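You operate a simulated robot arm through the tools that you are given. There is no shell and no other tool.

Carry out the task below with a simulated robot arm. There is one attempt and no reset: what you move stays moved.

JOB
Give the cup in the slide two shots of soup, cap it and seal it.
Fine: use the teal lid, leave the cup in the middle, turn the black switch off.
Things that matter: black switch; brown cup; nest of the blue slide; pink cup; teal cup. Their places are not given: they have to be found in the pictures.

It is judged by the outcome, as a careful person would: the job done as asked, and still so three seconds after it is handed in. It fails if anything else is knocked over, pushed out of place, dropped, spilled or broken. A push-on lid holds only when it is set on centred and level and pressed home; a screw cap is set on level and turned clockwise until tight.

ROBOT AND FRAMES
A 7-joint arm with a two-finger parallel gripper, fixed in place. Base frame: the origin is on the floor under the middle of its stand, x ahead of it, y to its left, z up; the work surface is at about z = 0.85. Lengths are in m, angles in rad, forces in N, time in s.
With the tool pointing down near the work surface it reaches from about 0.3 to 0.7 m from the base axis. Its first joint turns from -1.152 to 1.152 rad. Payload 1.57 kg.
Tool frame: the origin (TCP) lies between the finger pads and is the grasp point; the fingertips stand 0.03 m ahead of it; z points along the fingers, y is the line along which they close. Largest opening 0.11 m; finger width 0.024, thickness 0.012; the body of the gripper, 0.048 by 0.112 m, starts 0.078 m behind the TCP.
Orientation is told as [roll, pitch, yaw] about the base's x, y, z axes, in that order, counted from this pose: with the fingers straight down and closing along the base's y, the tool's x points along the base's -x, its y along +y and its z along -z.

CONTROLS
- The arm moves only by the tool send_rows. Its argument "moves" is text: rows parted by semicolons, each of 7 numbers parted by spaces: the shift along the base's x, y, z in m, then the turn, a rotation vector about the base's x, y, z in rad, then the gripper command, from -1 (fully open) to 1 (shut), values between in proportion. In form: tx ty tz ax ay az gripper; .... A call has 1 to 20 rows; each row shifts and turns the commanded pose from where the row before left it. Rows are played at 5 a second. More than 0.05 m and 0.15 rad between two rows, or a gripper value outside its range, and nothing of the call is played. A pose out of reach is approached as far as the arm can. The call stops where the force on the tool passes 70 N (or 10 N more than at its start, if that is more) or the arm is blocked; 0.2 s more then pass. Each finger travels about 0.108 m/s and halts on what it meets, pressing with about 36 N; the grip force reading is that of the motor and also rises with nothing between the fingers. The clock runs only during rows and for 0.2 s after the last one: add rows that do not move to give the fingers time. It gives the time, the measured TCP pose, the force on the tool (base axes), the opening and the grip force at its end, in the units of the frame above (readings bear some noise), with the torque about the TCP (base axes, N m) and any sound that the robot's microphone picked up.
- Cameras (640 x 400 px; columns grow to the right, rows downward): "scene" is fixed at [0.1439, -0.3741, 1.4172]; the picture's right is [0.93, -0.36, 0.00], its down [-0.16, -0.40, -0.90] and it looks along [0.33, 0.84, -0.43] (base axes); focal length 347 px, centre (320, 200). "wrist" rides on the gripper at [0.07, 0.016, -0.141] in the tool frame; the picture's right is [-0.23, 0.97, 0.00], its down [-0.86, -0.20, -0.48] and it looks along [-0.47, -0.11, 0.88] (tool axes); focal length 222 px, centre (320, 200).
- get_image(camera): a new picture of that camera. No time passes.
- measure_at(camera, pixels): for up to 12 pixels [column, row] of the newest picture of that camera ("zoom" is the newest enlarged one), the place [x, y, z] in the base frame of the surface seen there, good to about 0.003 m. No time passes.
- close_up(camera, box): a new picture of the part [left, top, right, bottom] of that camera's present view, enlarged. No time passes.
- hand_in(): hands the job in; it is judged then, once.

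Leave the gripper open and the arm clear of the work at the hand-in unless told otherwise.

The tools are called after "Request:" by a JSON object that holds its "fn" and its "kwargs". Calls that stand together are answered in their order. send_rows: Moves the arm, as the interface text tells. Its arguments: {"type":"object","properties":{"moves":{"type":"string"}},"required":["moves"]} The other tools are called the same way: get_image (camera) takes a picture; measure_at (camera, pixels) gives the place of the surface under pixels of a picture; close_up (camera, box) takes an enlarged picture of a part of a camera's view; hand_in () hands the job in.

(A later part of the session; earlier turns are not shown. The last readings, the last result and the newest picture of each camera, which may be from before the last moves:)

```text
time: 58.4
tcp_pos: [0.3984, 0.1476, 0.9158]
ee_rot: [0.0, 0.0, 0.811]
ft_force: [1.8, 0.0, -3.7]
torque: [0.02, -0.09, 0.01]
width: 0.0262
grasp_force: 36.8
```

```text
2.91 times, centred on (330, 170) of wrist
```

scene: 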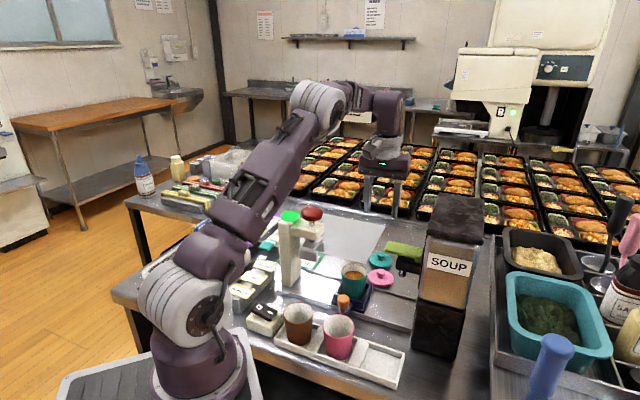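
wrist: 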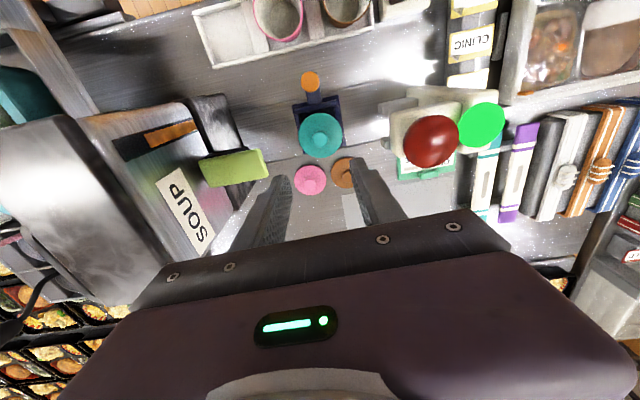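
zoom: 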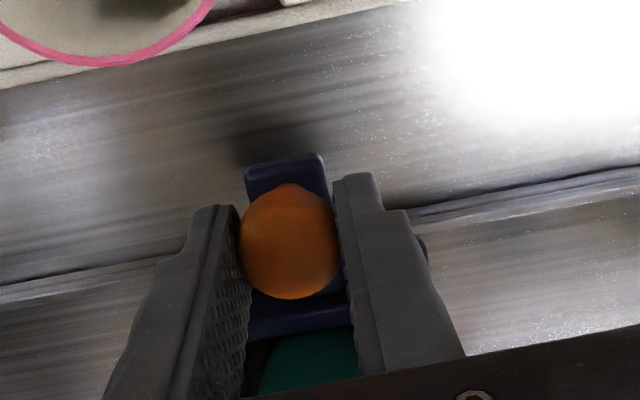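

Knob is gripped (26 mm wide). I draw the slide toward the sealer, gently, 9.4 cm first.

Request:
{"fn": "send_rows", "kwargs": {"moves": "-0.0022 0.0021 0 0 0 0 1; -0.0036 0.0034 0 0 0 0 1; -0.0051 0.0048 0 0 0 0 1; -0.0058 0.0055 0 0 0 0 1; -0.0058 0.0055 0 0 0 0 1; -0.0058 0.0055 0 0 0 0 1; -0.0058 0.0055 0 0 0 0 1; -0.0058 0.0055 0 0 0 0 1; 0 0 0 0 0 0 1"}}

Request:
{"fn": "close_up", "kwargs": {"camera": "scene", "box": [270, 210, 410, 320]}}

```text
time: 60.4
tcp_pos: [0.3597, 0.1867, 0.9175]
ee_rot: [0.0, -0.004, 0.811]
ft_force: [18.4, 16.8, -8.4]
torque: [0.07, -0.09, 0.05]
width: 0.0262
grasp_force: 37.1
```

```text
3.64 times, centred on (340, 265) of scene
```

zoom: 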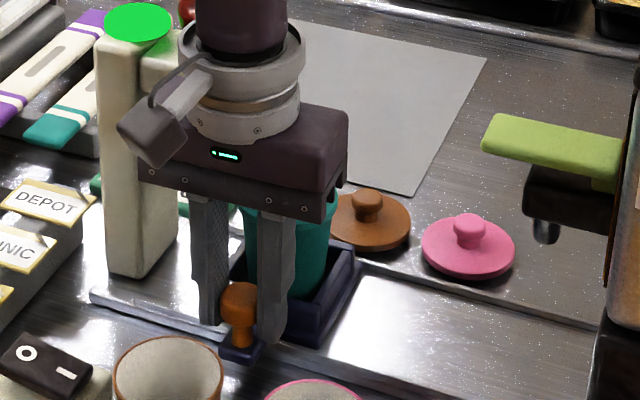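

A sideways force of 25 N shows the track runs at 45°, not 43.5°. I ease off by shifting 1.3 mm in x and y, and go on along (-0.707, 0.707).

Request:
{"fn": "send_rows", "kwargs": {"moves": "0.0012 0.0012 0 0 0 0 1; 0 0 0 0 0 0 1"}}

```text
time: 61.0
tcp_pos: [0.359, 0.1869, 0.9176]
ee_rot: [0.0, 0.0, 0.811]
ft_force: [8.9, 9.5, 5.8]
torque: [0.48, -0.43, 0.04]
width: 0.0264
grasp_force: 37.1
```

Request:
{"fn": "send_rows", "kwargs": {"moves": "0.0006 0.0006 0 0 0 0 1; -0.0025 0.0025 0 0 0 0 1; -0.0042 0.0043 0 0 0 0 1; -0.0056 0.0057 0 0 0 0 1; -0.0056 0.0057 0 0 0 0 1; -0.0042 0.0043 0 0 0 0 1; -0.0025 0.0025 0 0 0 0 1; 0 0 0 0 0 0 1"}}

Request:
{"fn": "close_up", "kwargs": {"camera": "scene", "box": [260, 200, 400, 310]}}

```text
time: 62.8
tcp_pos: [0.3349, 0.2102, 0.9184]
ee_rot: [-0.001, 0.006, 0.811]
ft_force: [-4.4, -42.0, -9.2]
torque: [5.7, -1.63, -1.65]
width: 0.0259
grasp_force: 37.1
```

```text
3.64 times, centred on (330, 255) of scene
```

zoom: 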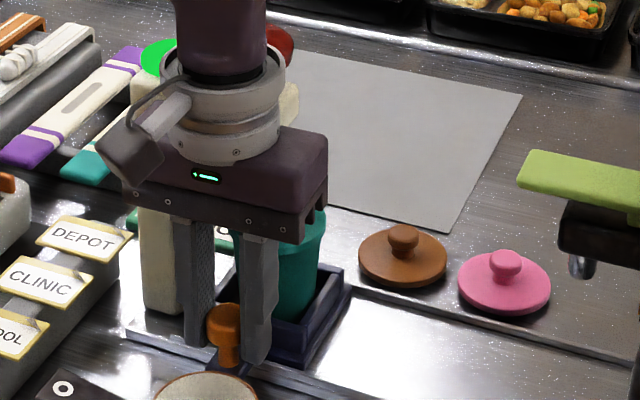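

A side load of 42 N about 0.136 m above the TCP: the wrist flange has touched the sealer's arm. I back off 6 mm along the track right away.

Request:
{"fn": "send_rows", "kwargs": {"moves": "0.0021 -0.0021 0 0 0 0 1; 0.0021 -0.0021 0 0 0 0 1; 0 0 0 0 0 0 1"}}

Request:
{"fn": "close_up", "kwargs": {"camera": "scene", "box": [260, 200, 360, 290]}}

Request:
{"fn": "get_image", "kwargs": {"camera": "wrist"}}

```text
time: 63.6
tcp_pos: [0.3384, 0.2073, 0.9173]
ee_rot: [0.001, 0.005, 0.816]
ft_force: [-35.3, -15.6, -2.5]
torque: [0.87, -2.79, 0.71]
width: 0.0259
grasp_force: 37.3
```

```text
4.44 times, centred on (310, 245) of scene
```

zoom: 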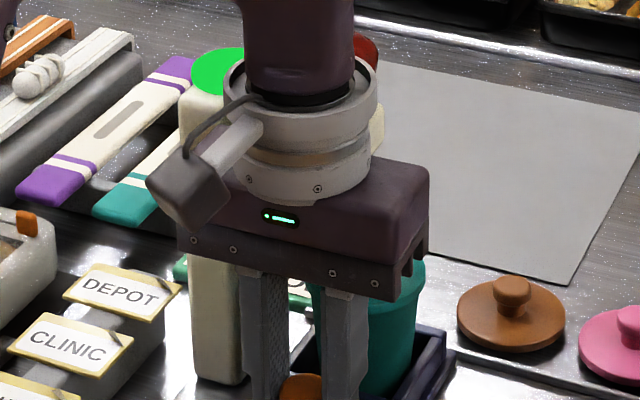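

```text
taken
```

wrist: 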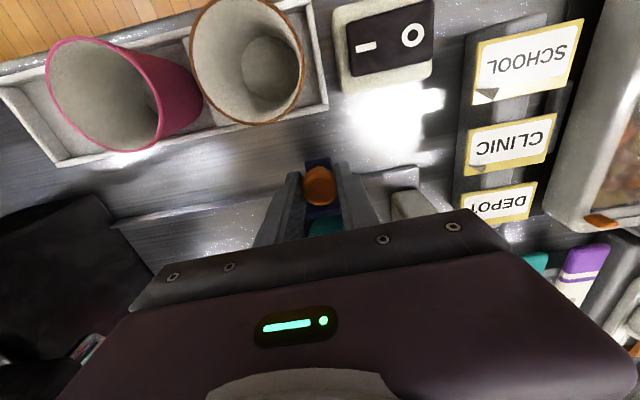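

Still some contact (about 19 N at the flange, 17 N at the knob). I shift 1 mm away from the sealer while tilting the gripper so its top leans away from the sealer (0.24 rad about the track axis).

Request:
{"fn": "send_rows", "kwargs": {"moves": "-0.0007 -0.0007 0 0.0424 -0.0424 0 1; 0 0 0 0.0424 -0.0424 0 1; 0 0 0 0.0424 -0.0424 0 1; 0 0 0 0.0424 -0.0424 0 1; 0 0 0 0 0 0 1"}}

Request:
{"fn": "close_up", "kwargs": {"camera": "scene", "box": [260, 200, 380, 310]}}

Request:
{"fn": "get_image", "kwargs": {"camera": "wrist"}}

```text
time: 64.8
tcp_pos: [0.339, 0.2072, 0.9164]
ee_rot: [-0.006, -0.24, 0.813]
ft_force: [-4.3, -3.7, -0.7]
torque: [-0.21, 0.21, 0.08]
width: 0.0261
grasp_force: 36.9
```

```text
3.64 times, centred on (320, 255) of scene
```

zoom: 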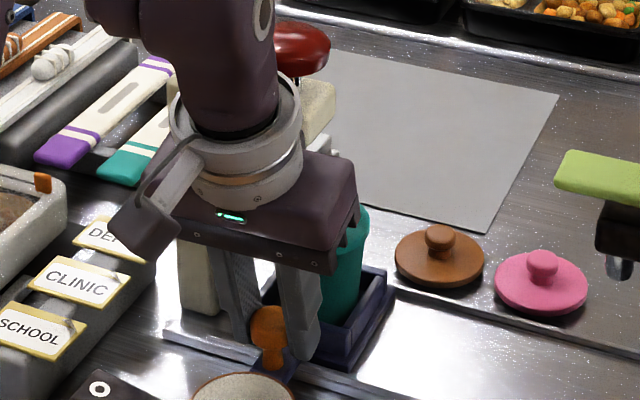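

```text
taken
```

wrist: 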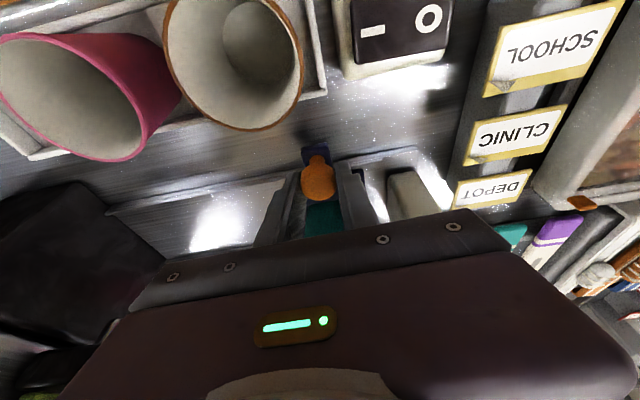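

The load has vanished (6 N). I continue the last 1.8 cm along the track in 3 mm steps.

Request:
{"fn": "send_rows", "kwargs": {"moves": "-0.0021 0.0021 0 0 0 0 1; -0.0021 0.0021 0 0 0 0 1; -0.0021 0.0021 0 0 0 0 1; 0 0 0 0 0 0 1"}}

```text
time: 65.8
tcp_pos: [0.3333, 0.2146, 0.9188]
ee_rot: [-0.008, -0.241, 0.815]
ft_force: [-1.8, -2.3, -2.7]
torque: [0.06, -0.09, 0.0]
width: 0.0261
grasp_force: 37.0
```

Request:
{"fn": "send_rows", "kwargs": {"moves": "-0.0021 0.0021 0 0 0 0 1; -0.0021 0.0021 0 0 0 0 1; -0.0014 0.0014 0 0 0 0 1; 0 0 0 0 0 0 1"}}

Request:
{"fn": "close_up", "kwargs": {"camera": "scene", "box": [260, 200, 380, 310]}}

```text
time: 66.8
tcp_pos: [0.3267, 0.2212, 0.9182]
ee_rot: [-0.006, -0.238, 0.814]
ft_force: [0.7, 2.2, -12.9]
torque: [0.13, -0.08, 0.02]
width: 0.0262
grasp_force: 37.6
```

```text
3.64 times, centred on (320, 255) of scene
```

zoom: 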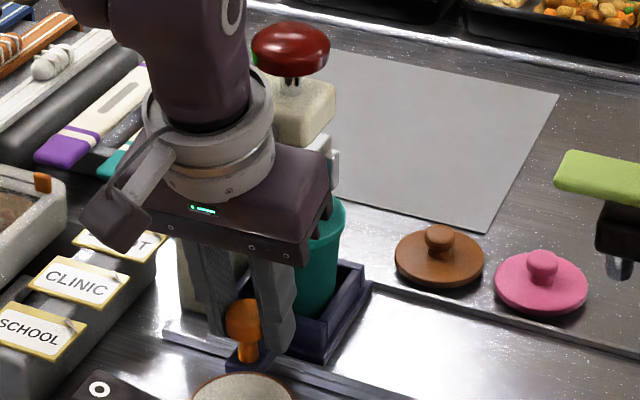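

The slide has moved 10.3 cm. I open the fingers and retreat up along the tilted tool axis, away from the sealer.

Request:
{"fn": "send_rows", "kwargs": {"moves": "0 0 0 0 0 0 0.6; 0 0 0 0 0 0 0.1; 0 0 0 0 0 0 0.1; -0.0042 -0.0042 0.0243 0 0 0 0.1; -0.0042 -0.0042 0.0243 0 0 0 0.1; -0.0042 -0.0042 0.0243 0 0 0 0.1; -0.0063 -0.0063 0.0364 0 0 0 0.1; -0.0063 -0.0063 0.0364 0 0 0 0.1; -0.0063 -0.0063 0.0364 0 0 0 0.1; 0 0 0 0 0 0 0.1"}}

Request:
{"fn": "close_up", "kwargs": {"camera": "scene", "box": [260, 200, 380, 310]}}

Request:
{"fn": "get_image", "kwargs": {"camera": "scene"}}

```text
time: 69.0
tcp_pos: [0.2958, 0.1875, 1.0994]
ee_rot: [-0.008, -0.238, 0.81]
ft_force: [0.8, -0.1, -0.2]
torque: [-0.04, 0.01, 0.02]
width: 0.0495
grasp_force: 0.1
```

```text
3.64 times, centred on (320, 255) of scene
```

zoom: 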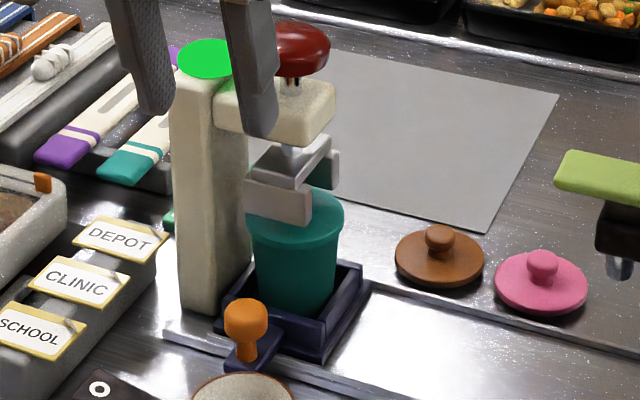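

```text
taken
```

scene: 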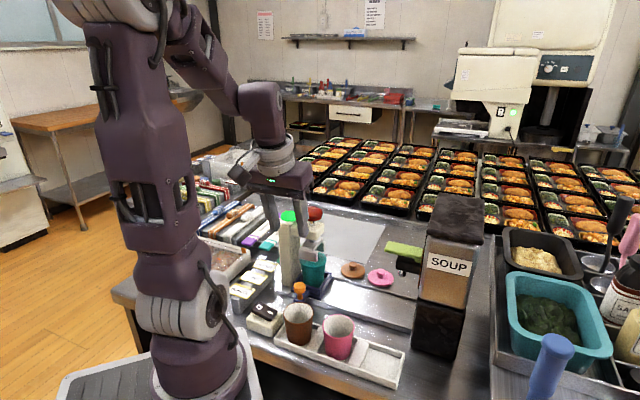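

The sealer stands where it was, and the cup is under its head. I measure the cup's and head's positions in a zoom.

Request:
{"fn": "close_up", "kwargs": {"camera": "scene", "box": [290, 225, 360, 285]}}

```text
6.67 times, centred on (325, 255) of scene
```

zoom: 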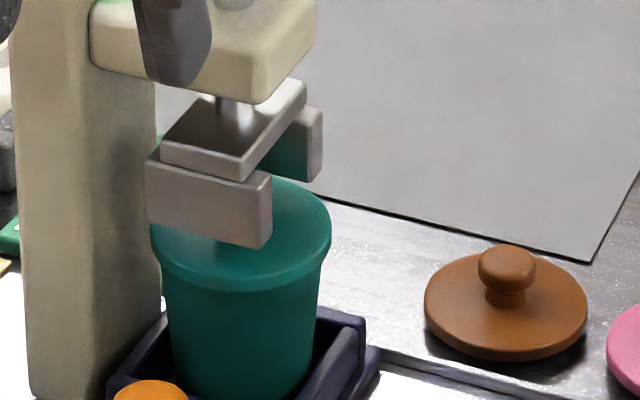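

Request:
{"fn": "measure_at", "kwargs": {"camera": "zoom", "pixels": [[153, 235], [329, 225], [235, 284], [285, 270], [310, 195], [255, 242], [265, 185], [318, 172], [150, 190], [236, 110], [300, 190], [160, 255]]}}

```text
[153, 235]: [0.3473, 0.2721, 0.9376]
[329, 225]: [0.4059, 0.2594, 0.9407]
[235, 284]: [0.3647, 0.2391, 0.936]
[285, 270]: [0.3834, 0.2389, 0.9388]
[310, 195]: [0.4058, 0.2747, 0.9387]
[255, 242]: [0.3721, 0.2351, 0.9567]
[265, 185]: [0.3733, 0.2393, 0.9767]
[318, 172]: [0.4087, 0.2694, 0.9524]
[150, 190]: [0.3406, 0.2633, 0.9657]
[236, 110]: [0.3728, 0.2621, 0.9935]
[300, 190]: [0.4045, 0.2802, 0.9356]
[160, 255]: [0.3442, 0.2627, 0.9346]
```

The cup is within 2 mm of the sealer's centre. Now I rise, take out the tilt, close the fingers and move toward the red knob for a look.

Request:
{"fn": "send_rows", "kwargs": {"moves": "0 0 0.03 0 0 0 0.4; 0 0 0.03 -0.0424 0.0424 0 0.8; 0 0 0.03 -0.0424 0.0424 0 1; 0 0 0.01 -0.0424 0.0424 0 1; 0 0 0 -0.0424 0.0424 0 1; 0.017 0.017 0 0 0 0 1; 0.017 0.017 0 0 0 0 1; 0.017 0.017 0 0 0 0 1; 0 0 0 0 0 0 1; 0 0 0 0 0 0 1"}}

Request:
{"fn": "get_image", "kwargs": {"camera": "wrist"}}

Request:
{"fn": "get_image", "kwargs": {"camera": "scene"}}

```text
time: 71.2
tcp_pos: [0.3469, 0.2382, 1.1997]
ee_rot: [0.001, 0.001, 0.811]
ft_force: [0.3, 0.4, -0.5]
torque: [0.03, 0.02, -0.02]
width: 0.0
grasp_force: 21.6
```

```text
taken
```

wrist: 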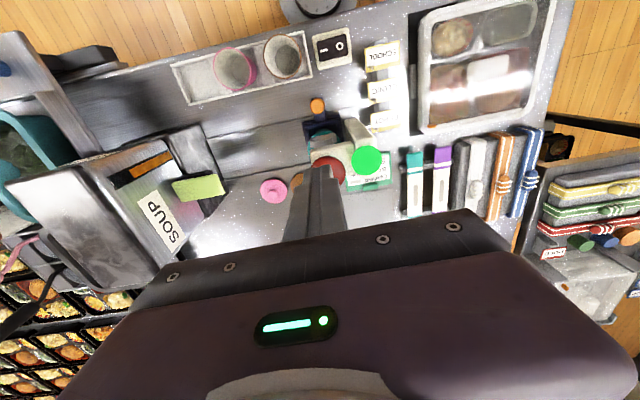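

```text
taken
```

scene: 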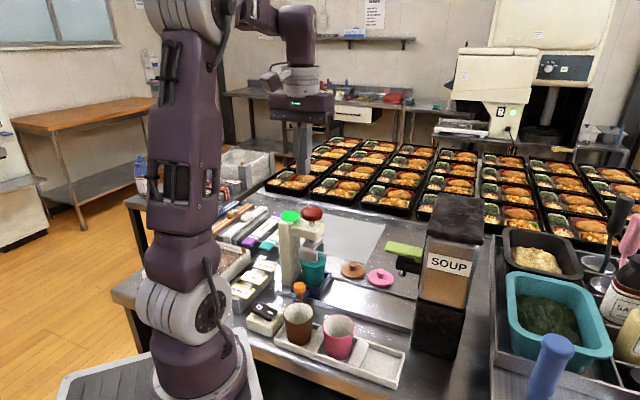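

The red knob is at wrist pixel (328, 170), partly behind the fingers. I zoom in on it in both views to measure.

Request:
{"fn": "close_up", "kwargs": {"camera": "wrist", "box": [290, 100, 400, 200]}}

Request:
{"fn": "close_up", "kwargs": {"camera": "scene", "box": [285, 195, 345, 245]}}

```text
4.00 times, centred on (345, 150) of wrist
```

zoom: 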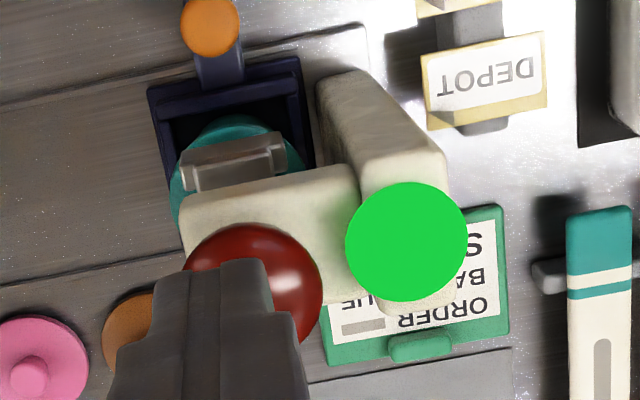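

```text
8.00 times, centred on (315, 220) of scene
```

zoom: 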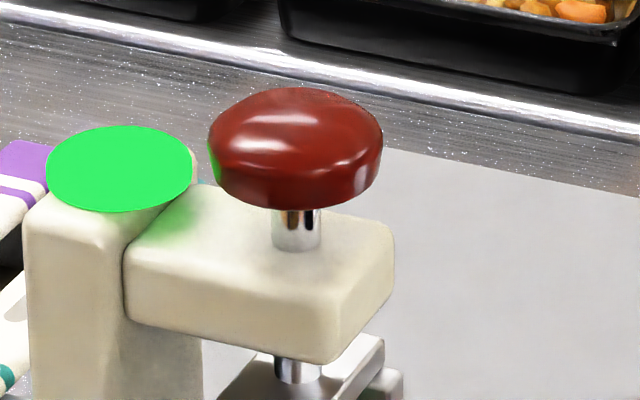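

Request:
{"fn": "measure_at", "kwargs": {"camera": "zoom", "pixels": [[296, 130], [296, 95], [296, 165], [215, 140], [378, 140], [296, 200], [296, 235], [260, 130], [335, 130], [296, 112], [120, 165], [380, 225]]}}

```text
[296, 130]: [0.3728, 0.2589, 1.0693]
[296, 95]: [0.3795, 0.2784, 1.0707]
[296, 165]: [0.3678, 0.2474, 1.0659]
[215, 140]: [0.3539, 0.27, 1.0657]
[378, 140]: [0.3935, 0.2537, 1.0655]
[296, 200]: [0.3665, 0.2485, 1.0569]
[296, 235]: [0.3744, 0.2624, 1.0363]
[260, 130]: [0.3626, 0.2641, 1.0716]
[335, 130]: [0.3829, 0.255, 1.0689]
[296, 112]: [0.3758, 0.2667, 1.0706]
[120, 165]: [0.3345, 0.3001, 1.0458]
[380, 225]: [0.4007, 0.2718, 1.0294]
```

Red knob centre is about (0.374, 0.2655), top z 1.071. I move over it and lower to about 1 cm above.

Request:
{"fn": "send_rows", "kwargs": {"moves": "0.0136 0.0136 0 0 0 0 1; 0.0135 0.0137 0 0 0 0 1; 0 0 -0.03 0 0 0 1; 0 0 -0.03 0 0 0 1; 0 0 -0.023 0 0 0 1; 0 0 0 0 0 0 1; 0 0 0 0 0 0 1"}}

Request:
{"fn": "close_up", "kwargs": {"camera": "scene", "box": [270, 190, 360, 270]}}

Request:
{"fn": "close_up", "kwargs": {"camera": "wrist", "box": [270, 120, 400, 230]}}

```text
time: 72.8
tcp_pos: [0.3737, 0.2661, 1.1173]
ee_rot: [0.001, 0.002, 0.811]
ft_force: [0.6, 0.1, 0.5]
torque: [0.01, -0.01, -0.05]
width: 0.0
grasp_force: 21.4
```

```text
5.00 times, centred on (315, 230) of scene
```

zoom: 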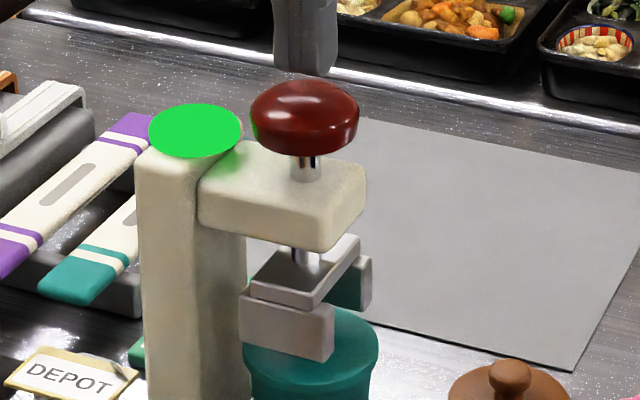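

```text
3.64 times, centred on (335, 175) of wrist
```

zoom: 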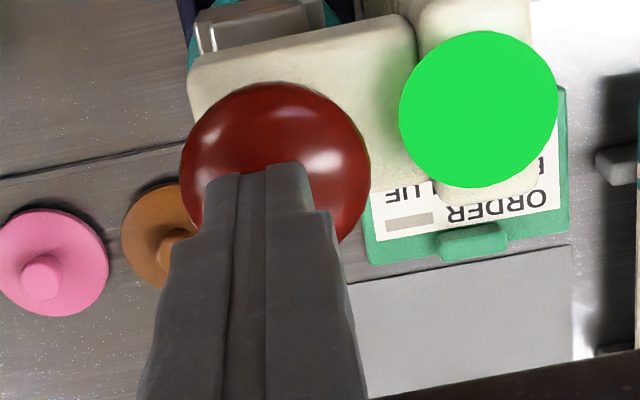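

The fingers are over the middle of the red knob. I lower until contact.

Request:
{"fn": "send_rows", "kwargs": {"moves": "0 0 -0.006 0 0 0 1; 0 0 -0.006 0 0 0 1; 0 0 -0.004 0 0 0 1; 0 0 -0.003 0 0 0 1; 0 0 0 0 0 0 1"}}

Request:
{"fn": "close_up", "kwargs": {"camera": "scene", "box": [270, 190, 360, 270]}}

```text
time: 74.0
tcp_pos: [0.3735, 0.2664, 1.0969]
ee_rot: [0.0, 0.0, 0.812]
ft_force: [-0.4, 0.3, 2.2]
torque: [-0.03, 0.0, 0.04]
width: 0.0
grasp_force: 22.1
```

```text
5.00 times, centred on (315, 230) of scene
```

zoom: 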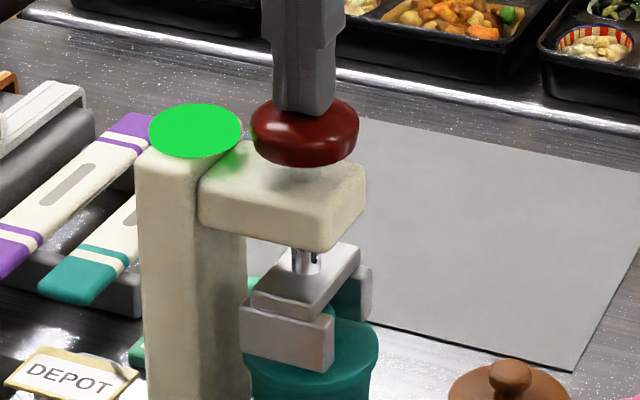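

The knob and head move down with 2 N spring force. I press on in small steps.

Request:
{"fn": "send_rows", "kwargs": {"moves": "0 0 -0.003 0 0 0 1; 0 0 -0.003 0 0 0 1; 0 0 0 0 0 0 1"}}

Request:
{"fn": "close_up", "kwargs": {"camera": "scene", "box": [270, 190, 360, 270]}}

```text
time: 74.8
tcp_pos: [0.3749, 0.2659, 1.0916]
ee_rot: [0.0, -0.001, 0.811]
ft_force: [0.8, 0.3, 12.6]
torque: [0.04, 0.0, -0.06]
width: 0.0
grasp_force: 21.4
heard: click
```

```text
5.00 times, centred on (315, 230) of scene
```

zoom: 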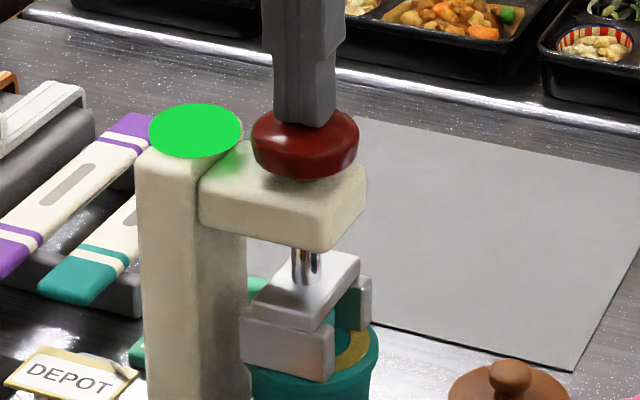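

A click was heard and a gold seal ring now shows on the lid. I hold a moment and then rise.

Request:
{"fn": "send_rows", "kwargs": {"moves": "0 0 0 0 0 0 1; 0 0 0 0 0 0 1; 0 0 0 0 0 0 1"}}

Request:
{"fn": "close_up", "kwargs": {"camera": "scene", "box": [270, 190, 360, 290]}}

```text
time: 75.6
tcp_pos: [0.3736, 0.2658, 1.0925]
ee_rot: [0.0, -0.003, 0.813]
ft_force: [2.8, 1.1, 16.4]
torque: [0.1, -0.11, -0.11]
width: 0.0003
grasp_force: 20.9
```

```text
4.00 times, centred on (315, 240) of scene
```

zoom: 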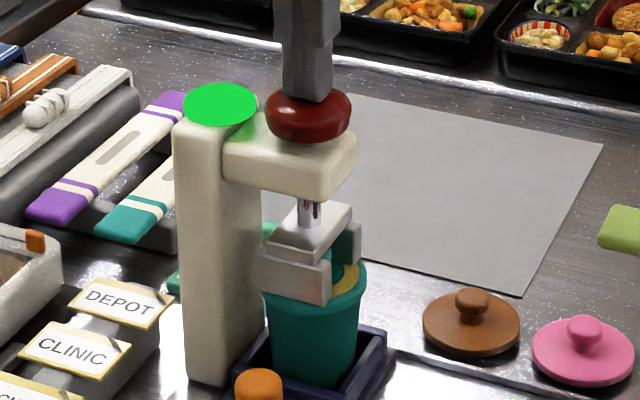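

The seal ring is there. I rise 11 cm and check that the head springs back.

Request:
{"fn": "send_rows", "kwargs": {"moves": "0 0 0.01 0 0 0 1; 0 0 0.02 0 0 0 1; 0 0 0.03 0 0 0 1; 0 0 0.03 0 0 0 1; 0 0 0.02 0 0 0 1; 0 0 0 0 0 0 1"}}

Request:
{"fn": "close_up", "kwargs": {"camera": "scene", "box": [270, 190, 360, 290]}}

```text
time: 77.0
tcp_pos: [0.373, 0.2653, 1.2009]
ee_rot: [-0.001, 0.0, 0.812]
ft_force: [1.0, -0.5, -0.6]
torque: [-0.02, 0.0, 0.04]
width: 0.0003
grasp_force: 21.5
```

```text
4.00 times, centred on (315, 240) of scene
```

zoom: 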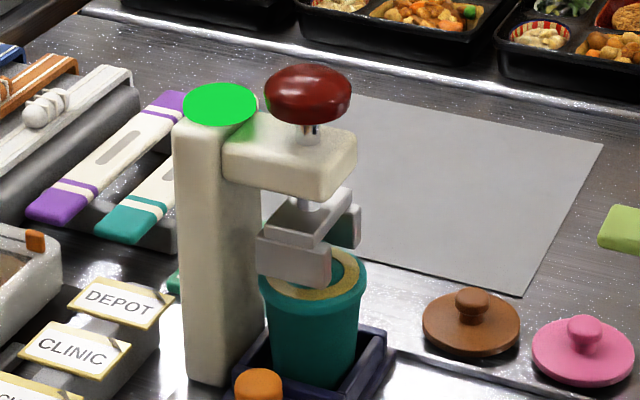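

Sealed: a gold ring lies around the lid and the head sprang back. Next I return the slide to the middle: move clear, tilt as before, open to 5 cm, and come down along the tilted axis to the knob.

Request:
{"fn": "send_rows", "kwargs": {"moves": "-0.0193 -0.0189 0 0 0 0 1; -0.0193 -0.0189 0 0 0 0 1; -0.0193 -0.0189 0 0 0 0 1; -0.0193 -0.0189 0 0 0 0 0.7; 0 0 0 0.0424 -0.0424 0 0.4; 0 0 0 0.0424 -0.0424 0 0.1; 0 0 0 0.0424 -0.0424 0 0.1; 0 0 0 0.0424 -0.0424 0 0.1; 0 0 -0.03 0 0 0 0.1; 0 0 -0.04 0 0 0 0.1; 0 0 -0.03 0 0 0 0.1; 0.0063 0.0063 -0.0364 0 0 0 0.1; 0.0063 0.0063 -0.0364 0 0 0 0.1; 0.0042 0.0042 -0.0243 0 0 0 0.1; 0 0 0 0 0 0 0.1; 0 0 0 0 0 0 0.1"}}

Request:
{"fn": "get_image", "kwargs": {"camera": "wrist"}}

Request:
{"fn": "close_up", "kwargs": {"camera": "scene", "box": [260, 200, 380, 310]}}

```text
time: 80.4
tcp_pos: [0.3128, 0.2078, 1.0047]
ee_rot: [-0.009, -0.24, 0.811]
ft_force: [-0.4, 0.9, 0.2]
torque: [0.02, -0.03, 0.01]
width: 0.0495
grasp_force: 0.0
```

```text
taken
```

wrist: 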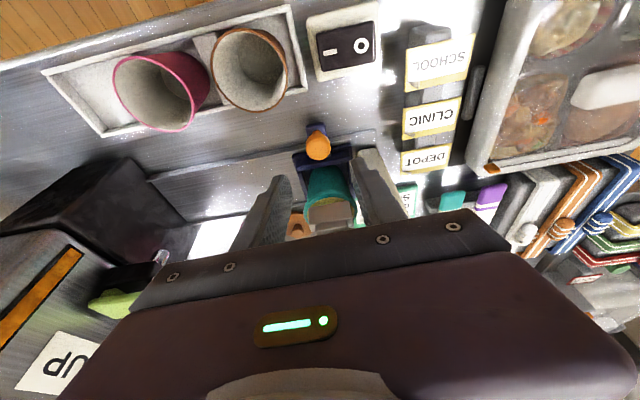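

```text
3.64 times, centred on (320, 255) of scene
```

zoom: 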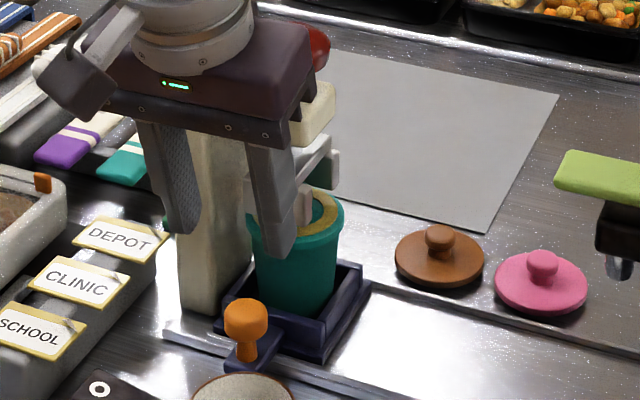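

The fingers straddle the knob's line. I continue down along the tilted axis to the knob.

Request:
{"fn": "send_rows", "kwargs": {"moves": "0.0047 0.0045 -0.029 0 0 0 0.1; 0.0047 0.0045 -0.029 0 0 0 0.1; 0.0047 0.0045 -0.028 0 0 0 0.1; 0 0 0 0 0 0 0.1; 0 0 0 0 0 0 0.1"}}

Request:
{"fn": "close_up", "kwargs": {"camera": "wrist", "box": [220, 105, 440, 235]}}

Request:
{"fn": "close_up", "kwargs": {"camera": "scene", "box": [260, 200, 380, 310]}}

```text
time: 81.6
tcp_pos: [0.328, 0.2198, 0.9183]
ee_rot: [-0.007, -0.24, 0.813]
ft_force: [0.7, 0.3, -0.1]
torque: [0.0, -0.03, -0.02]
width: 0.0498
grasp_force: 0.1
```

```text
2.91 times, centred on (330, 170) of wrist
```

zoom: 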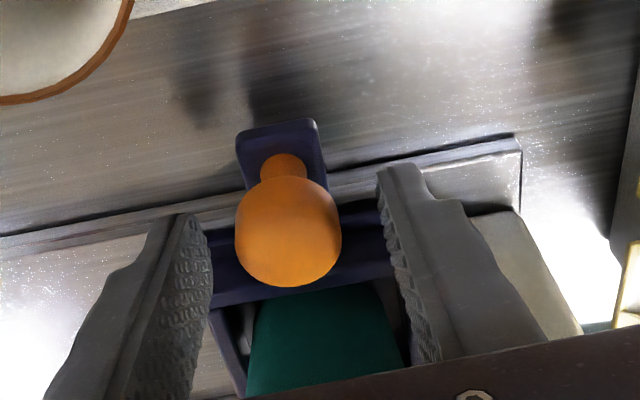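

```text
3.64 times, centred on (320, 255) of scene
```

zoom: 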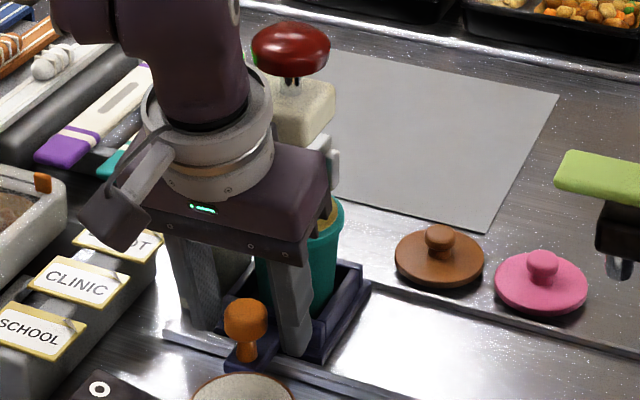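

The knob is between the fingers. I close on it.

Request:
{"fn": "send_rows", "kwargs": {"moves": "0 0 0 0 0 0 0.4; 0 0 0 0 0 0 0.6; 0 0 0 0 0 0 1; 0 0 0 0 0 0 1"}}

```text
time: 82.6
tcp_pos: [0.3271, 0.2203, 0.917]
ee_rot: [-0.007, -0.239, 0.813]
ft_force: [0.3, 0.0, -2.5]
torque: [0.01, -0.03, 0.03]
width: 0.0261
grasp_force: 37.0
```

Gripped. I push the slide back toward the middle, gently; first half.

Request:
{"fn": "send_rows", "kwargs": {"moves": "0.0021 -0.0021 0 0 0 0 1; 0.0035 -0.0036 0 0 0 0 1; 0.0049 -0.005 0 0 0 0 1; 0.0056 -0.0057 0 0 0 0 1; 0.0056 -0.0057 0 0 0 0 1; 0.0056 -0.0057 0 0 0 0 1; 0.0049 -0.005 0 0 0 0 1; 0 0 0 0 0 0 1"}}

```text
time: 84.4
tcp_pos: [0.36, 0.1881, 0.9185]
ee_rot: [-0.007, -0.237, 0.814]
ft_force: [2.4, 1.6, -27.2]
torque: [0.04, -0.01, 0.04]
width: 0.0264
grasp_force: 36.8
```

A downward pull of 27 N on the tool: I lower 1 mm to ease it and see.

Request:
{"fn": "send_rows", "kwargs": {"moves": "0 0 -0.0012 0 0 0 1; 0 0 0 0 0 0 1"}}

```text
time: 85.0
tcp_pos: [0.3608, 0.1889, 0.9197]
ee_rot: [-0.005, -0.243, 0.813]
ft_force: [-5.0, -7.0, 25.8]
torque: [-0.08, 0.06, -0.02]
width: 0.0262
grasp_force: 37.5
```

Request:
{"fn": "send_rows", "kwargs": {"moves": "0 0 0.0006 0 0 0 1; 0.0035 -0.0035 0 0 0 0 1; 0.0049 -0.005 0 0 0 0 1; 0.0056 -0.0057 0 0 0 0 1; 0.0056 -0.0057 0 0 0 0 1; 0.0056 -0.0057 0 0 0 0 1; 0 0 0 0 0 0 1"}}

Request:
{"fn": "close_up", "kwargs": {"camera": "scene", "box": [270, 210, 410, 320]}}

```text
time: 86.6
tcp_pos: [0.3854, 0.1631, 0.9173]
ee_rot: [-0.008, -0.24, 0.811]
ft_force: [-0.9, -0.7, -7.2]
torque: [-0.02, 0.06, 0.05]
width: 0.0262
grasp_force: 37.2
```

```text
3.64 times, centred on (340, 265) of scene
```

zoom: 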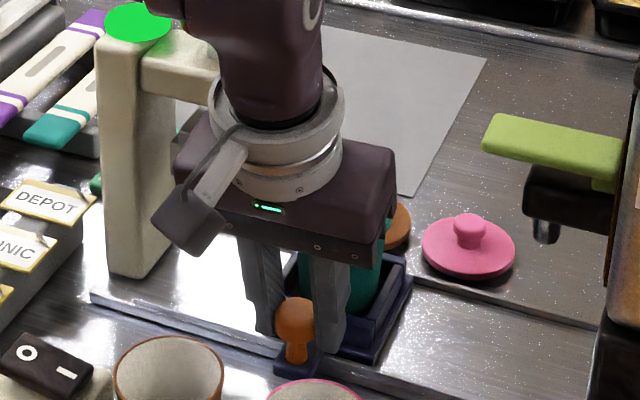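

2 cm remain to the middle (target TCP 0.3984, 0.1476). I finish slowly.

Request:
{"fn": "send_rows", "kwargs": {"moves": "0.0046 -0.0052 0 0 0 0 1; 0.004 -0.0046 0 0 0 0 1; 0.0028 -0.003 0 0 0 0 1; 0.0018 -0.002 0 0 0 0 1; 0 0 0 0 0 0 1; 0 0 0 0 0 0 1"}}

```text
time: 88.0
tcp_pos: [0.3997, 0.1489, 0.9179]
ee_rot: [-0.007, -0.244, 0.812]
ft_force: [9.2, 9.3, -15.4]
torque: [0.39, -0.38, 0.02]
width: 0.0262
grasp_force: 37.2
```

The slide is back at its middle mark (s = 0.1773, same as at the start). I open and retreat up along the tilted axis.

Request:
{"fn": "send_rows", "kwargs": {"moves": "0 0 0 0 0 0 0.6; 0 0 0 0 0 0 0.1; 0 0 0 0 0 0 0.1; -0.0042 -0.0042 0.0243 0 0 0 0.1; -0.0042 -0.0042 0.0243 0 0 0 0.1; -0.0042 -0.0042 0.0243 0 0 0 0.1; -0.0063 -0.0063 0.0364 0 0 0 0.1; -0.0063 -0.0063 0.0364 0 0 0 0.1; 0 0 0.03 -0.0424 0.0424 0 0.1; 0 0 0.03 -0.0424 0.0424 0 0.1; 0 0 0 -0.0424 0.0424 0 0.1; 0 0 0 -0.0424 0.0424 0 0.1; 0 0 0 0 0 0 0.1; 0 0 0 0 0 0 0.1"}}

Request:
{"fn": "get_image", "kwargs": {"camera": "scene"}}

Request:
{"fn": "close_up", "kwargs": {"camera": "scene", "box": [330, 230, 450, 330]}}

Request:
{"fn": "get_image", "kwargs": {"camera": "wrist"}}

```text
time: 91.0
tcp_pos: [0.3735, 0.1214, 1.1233]
ee_rot: [-0.001, 0.0, 0.812]
ft_force: [0.1, -0.8, 0.4]
torque: [0.0, 0.03, 0.01]
width: 0.0496
grasp_force: 0.1
```

```text
taken
```

scene: 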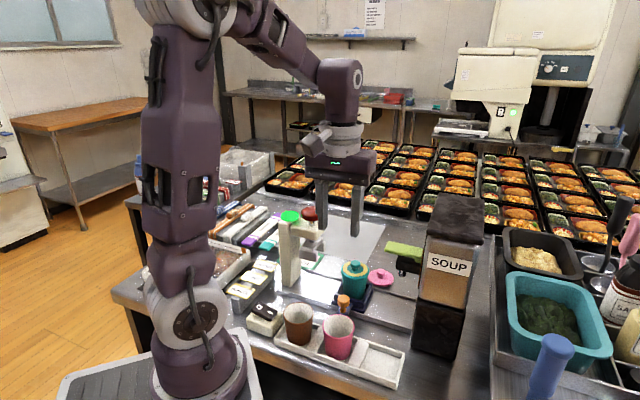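

```text
4.00 times, centred on (390, 280) of scene
```

zoom: 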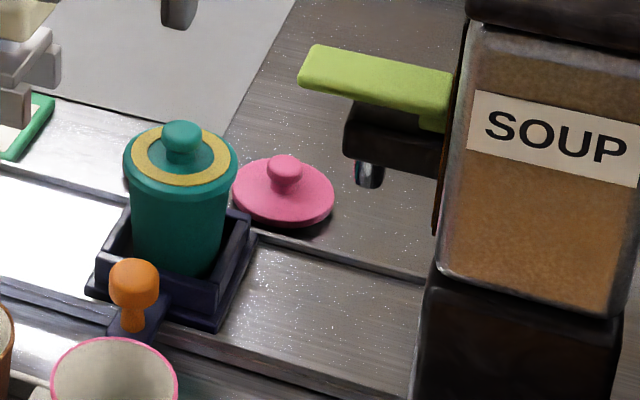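

```text
taken
```

wrist: 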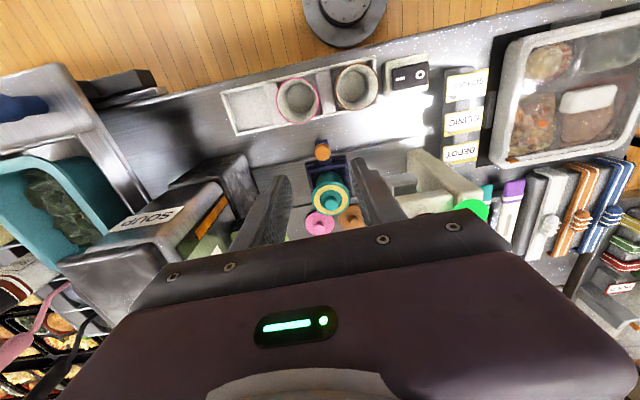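

The nest is back exactly at its starting pixels, cup lidded with gold seal. Last: the switch. I rise, close the fingers, turn to yaw -0.76 (camera away from the robot's column) and move near the switch.

Request:
{"fn": "send_rows", "kwargs": {"moves": "0 0 0.02 0 0 -0.1312 0.5; 0 0 0.02 0 0 -0.1312 1; -0.0086 0.0049 0.02 0 0 -0.1312 1; -0.0086 0.0049 0 0 0 -0.1312 1; -0.0086 0.0049 0 0 0 -0.1312 1; -0.0086 0.0049 0 0 0 -0.1312 1; -0.0086 0.0049 0 0 0 -0.1312 1; -0.0086 0.0049 0 0 0 -0.1312 1; -0.0086 0.0049 0 0 0 -0.1312 1; -0.0086 0.0049 0 0 0 -0.1312 1; -0.0086 0.0049 0 0 0 -0.1312 1; -0.0086 0.0049 0 0 0 -0.1312 1; -0.0086 0.0049 0 0 0 0 1; -0.0086 0.0049 0 0 0 0 1; 0 0 0 0 0 0 1; 0 0 0 0 0 0 1"}}

Request:
{"fn": "get_image", "kwargs": {"camera": "wrist"}}

Request:
{"fn": "get_image", "kwargs": {"camera": "scene"}}

```text
time: 94.4
tcp_pos: [0.2697, 0.1817, 1.1827]
ee_rot: [-0.001, 0.0, -0.765]
ft_force: [0.3, -1.0, 0.1]
torque: [-0.03, 0.01, -0.01]
width: 0.0
grasp_force: 21.1
```

```text
taken
```

wrist: 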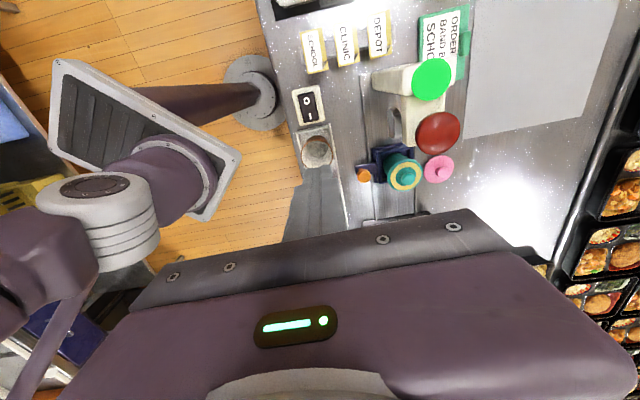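

```text
taken
```

scene: 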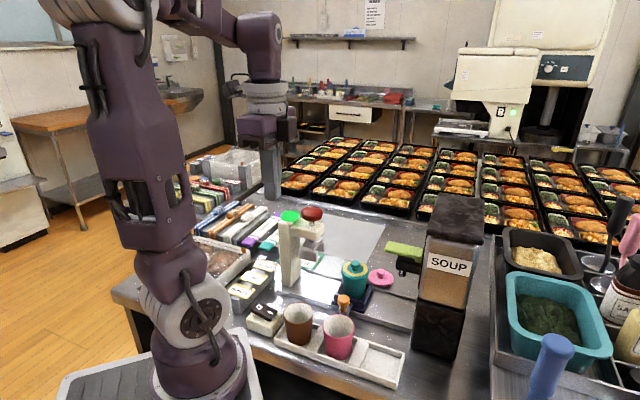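

The switch is at wrist pixel (309, 105). I zoom and measure it.

Request:
{"fn": "close_up", "kwargs": {"camera": "wrist", "box": [280, 75, 340, 135]}}

```text
6.67 times, centred on (310, 105) of wrist
```

zoom: 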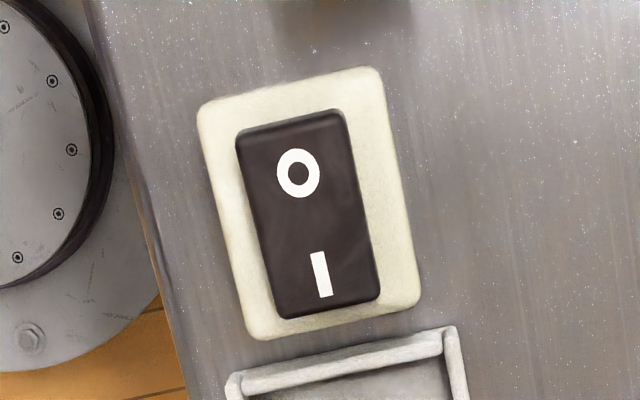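

Request:
{"fn": "measure_at", "kwargs": {"camera": "zoom", "pixels": [[298, 172], [320, 275], [245, 140], [335, 118], [283, 310], [372, 290], [290, 135], [310, 225], [215, 110], [370, 80], [258, 330], [410, 295]]}}

```text
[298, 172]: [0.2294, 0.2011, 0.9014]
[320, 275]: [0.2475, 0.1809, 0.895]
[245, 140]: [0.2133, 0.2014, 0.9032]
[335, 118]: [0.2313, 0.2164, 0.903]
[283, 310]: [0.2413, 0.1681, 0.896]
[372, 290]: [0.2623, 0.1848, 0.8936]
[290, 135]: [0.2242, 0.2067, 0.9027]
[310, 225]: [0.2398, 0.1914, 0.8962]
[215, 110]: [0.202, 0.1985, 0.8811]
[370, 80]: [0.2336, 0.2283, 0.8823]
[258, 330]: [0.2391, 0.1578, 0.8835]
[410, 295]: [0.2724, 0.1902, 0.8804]
```

O mark is at (0.2294, 0.2011, 0.901). I move above it and lower to TCP z about 0.95, checking reach.

Request:
{"fn": "send_rows", "kwargs": {"moves": "-0.0206 0.0101 0 0 0 0 1; -0.0206 0.0102 0 0 0 0 1; 0 0 -0.04 0 0 0 1; 0 0 -0.04 0 0 0 1; 0 0 -0.04 0 0 0 1; 0 0 -0.04 0 0 0 1; 0 0 -0.04 0 0 0 1; 0 0 -0.02 0 0 0 1; 0 0 0 0 0 0 1; 0 0 0 0 0 0 1"}}

Request:
{"fn": "close_up", "kwargs": {"camera": "scene", "box": [225, 240, 325, 340]}}

Request:
{"fn": "get_image", "kwargs": {"camera": "wrist"}}

```text
time: 96.6
tcp_pos: [0.2283, 0.2012, 0.9633]
ee_rot: [-0.003, 0.001, -0.763]
ft_force: [-0.5, 0.9, 0.7]
torque: [0.02, -0.01, 0.0]
width: 0.0004
grasp_force: 21.4
```

```text
4.00 times, centred on (275, 290) of scene
```

zoom: 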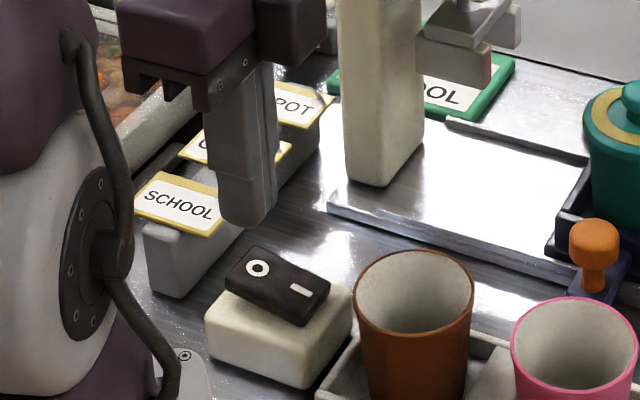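

```text
taken
```

wrist: 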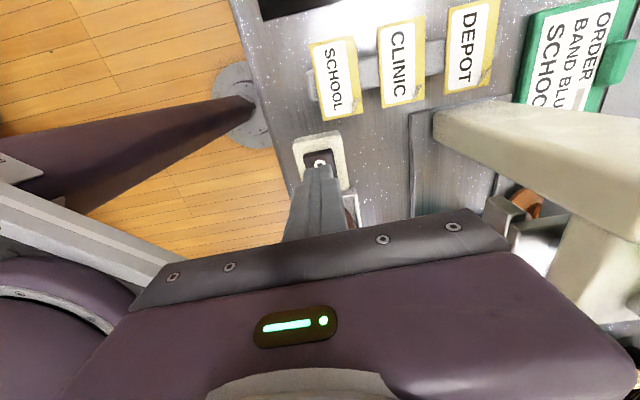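

Reach is fine, fingers over the O end. I lower to near contact and then press in small steps.

Request:
{"fn": "send_rows", "kwargs": {"moves": "0 0 -0.01 0 0 0 1; 0 0 -0.01 0 0 0 1; 0 0 -0.008 0 0 0 1; 0 0 -0.004 0 0 0 1; 0 0 0 0 0 0 1"}}

Request:
{"fn": "close_up", "kwargs": {"camera": "scene", "box": [235, 280, 305, 345]}}

```text
time: 97.8
tcp_pos: [0.2383, 0.2088, 0.9373]
ee_rot: [-0.006, 0.004, -0.762]
ft_force: [0.0, 0.4, 0.3]
torque: [0.0, -0.03, -0.05]
width: 0.0001
grasp_force: 21.2
out of reach, approached as far as the arm can: row 1, 2, 3
```

```text
6.15 times, centred on (270, 312) of scene
```

zoom: 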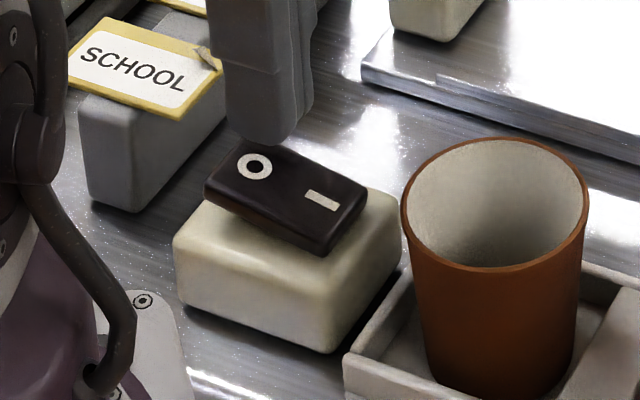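

Straight down is just out of reach so low; the arm slid outward to (0.238, 0.209). I rise 3 cm and tilt the fingers 0.2 rad toward the robot, so that the wrist stays farther out, then re-aim at the O end.

Request:
{"fn": "send_rows", "kwargs": {"moves": "0 0 0.03 0 0 0 1; 0 0 0 -0.044 0.05 0 1; -0.0031 -0.0023 0 -0.044 0.05 0 1; -0.0031 -0.0023 0 -0.044 0.05 0 1; -0.0031 -0.0022 0 0 0 0 1; 0 0 0 0 0 0 1; 0 0 0 0 0 0 1"}}

Request:
{"fn": "close_up", "kwargs": {"camera": "scene", "box": [225, 240, 325, 340]}}

Request:
{"fn": "get_image", "kwargs": {"camera": "wrist"}}

```text
time: 99.4
tcp_pos: [0.227, 0.2009, 0.9667]
ee_rot: [-0.198, 0.017, -0.766]
ft_force: [0.1, 0.4, -0.3]
torque: [-0.03, 0.0, 0.01]
width: 0.0
grasp_force: 21.3
```

```text
4.00 times, centred on (275, 290) of scene
```

zoom: 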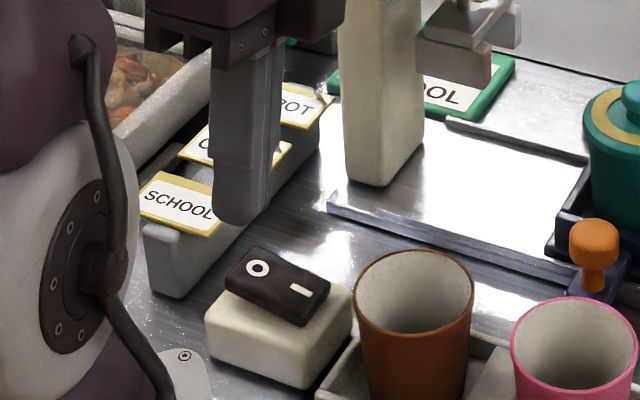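

```text
taken
```

wrist: 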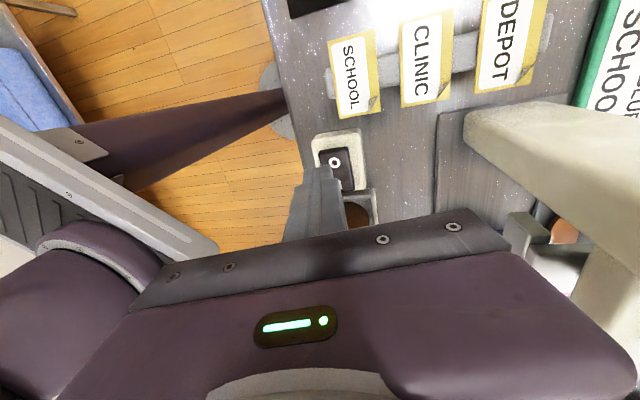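

The tilted tool reaches. I lower step by step toward the O end.

Request:
{"fn": "send_rows", "kwargs": {"moves": "0 0 -0.01 0 0 0 1; 0 0 -0.01 0 0 0 1; 0 0 -0.006 0 0 0 1; 0 0 0 0 0 0 1"}}

Request:
{"fn": "close_up", "kwargs": {"camera": "scene", "box": [235, 280, 305, 345]}}

```text
time: 100.4
tcp_pos: [0.2276, 0.2012, 0.9404]
ee_rot: [-0.199, 0.018, -0.765]
ft_force: [0.4, -0.4, 0.0]
torque: [0.0, 0.0, 0.01]
width: 0.0
grasp_force: 20.7
```

```text
6.15 times, centred on (270, 312) of scene
```

zoom: 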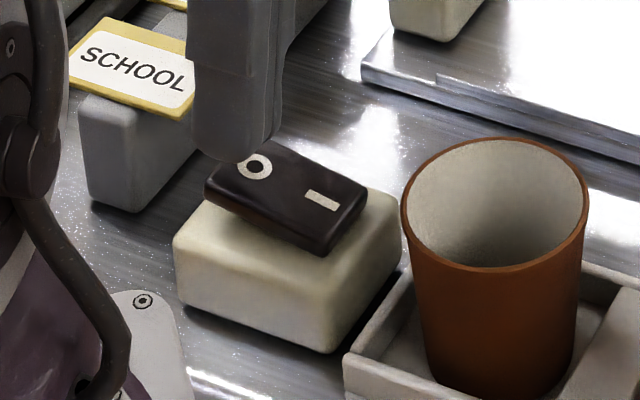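

No contact yet, the fingers stand right over the O end. I press on down in small steps.

Request:
{"fn": "send_rows", "kwargs": {"moves": "0 0 -0.004 0 0 0 1; 0 0 -0.004 0 0 0 1; 0 0 -0.003 0 0 0 1; 0 0 0 0 0 0 1"}}

Request:
{"fn": "close_up", "kwargs": {"camera": "scene", "box": [235, 280, 305, 345]}}

```text
time: 101.4
tcp_pos: [0.2282, 0.2012, 0.9299]
ee_rot: [-0.2, 0.018, -0.767]
ft_force: [-0.8, 0.6, 0.7]
torque: [0.03, 0.05, -0.02]
width: 0.0001
grasp_force: 21.4
```

```text
6.15 times, centred on (270, 312) of scene
```

zoom: 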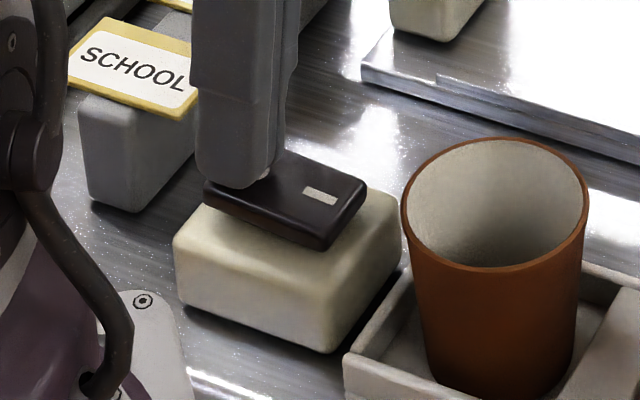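

The rocker's O end is going down. I keep pressing.

Request:
{"fn": "send_rows", "kwargs": {"moves": "0 0 -0.003 0 0 0 1; 0 0 -0.002 0 0 0 1; 0 0 0 0 0 0 1"}}

Request:
{"fn": "close_up", "kwargs": {"camera": "scene", "box": [235, 200, 345, 345]}}

```text
time: 102.0
tcp_pos: [0.2268, 0.2028, 0.9279]
ee_rot: [-0.198, 0.019, -0.763]
ft_force: [-6.1, -0.2, 26.4]
torque: [-0.11, -0.13, -0.01]
width: 0.0001
grasp_force: 21.1
stopped in row 2: the force on the tool passed its limit at 86 N (the readings are from after the stop); the commanded pose is now the measured one
```

```text
2.76 times, centred on (290, 272) of scene
```

zoom: 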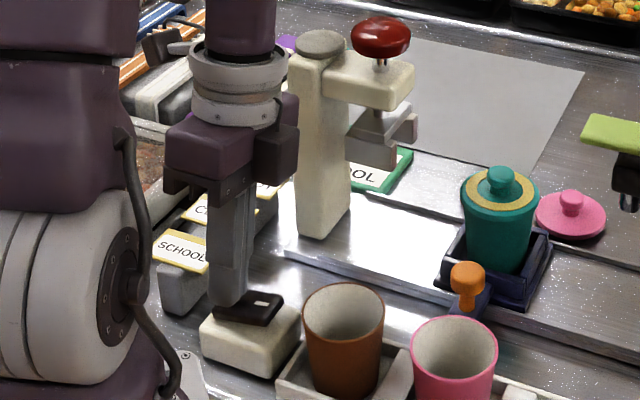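

The sealer lamp went dark: the switch is off (rocker at its stop). I lift off straight up.

Request:
{"fn": "send_rows", "kwargs": {"moves": "0 0 0.01 0 0 0 1; 0 0 0.03 0 0 0 1; 0 0 0.04 0 0 0 1; 0 0 0.04 0 0 0 1; 0 0 0.04 0.044 -0.05 0 1; 0 0 0.04 0.044 -0.05 0 1; 0 0 0.03 0.044 -0.05 0 1; 0 0 0 0 0 0 0.5; 0 0 0 0 0 0 0; 0 0 0 0 0 0 -0.5; 0 0 0 0 0 0 -1; 0 0 0 0 0 0 -1"}}

Request:
{"fn": "get_image", "kwargs": {"camera": "scene"}}

Request:
{"fn": "close_up", "kwargs": {"camera": "scene", "box": [235, 280, 305, 345]}}

Request:
{"fn": "get_image", "kwargs": {"camera": "wrist"}}

```text
time: 104.6
tcp_pos: [0.2267, 0.2023, 1.1575]
ee_rot: [0.005, -0.001, -0.762]
ft_force: [0.3, -0.5, 0.4]
torque: [-0.01, 0.03, 0.05]
width: 0.11
grasp_force: 0.1
```

```text
taken
```

scene: 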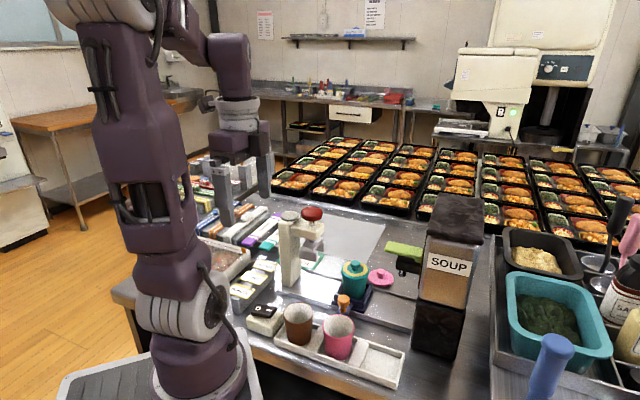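

```text
6.15 times, centred on (270, 312) of scene
```

zoom: 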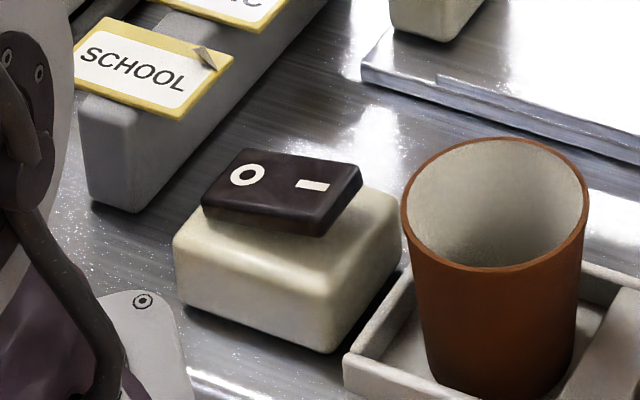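

```text
taken
```

wrist: 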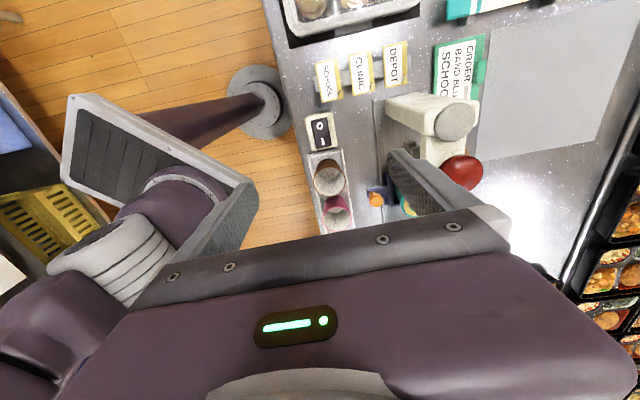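

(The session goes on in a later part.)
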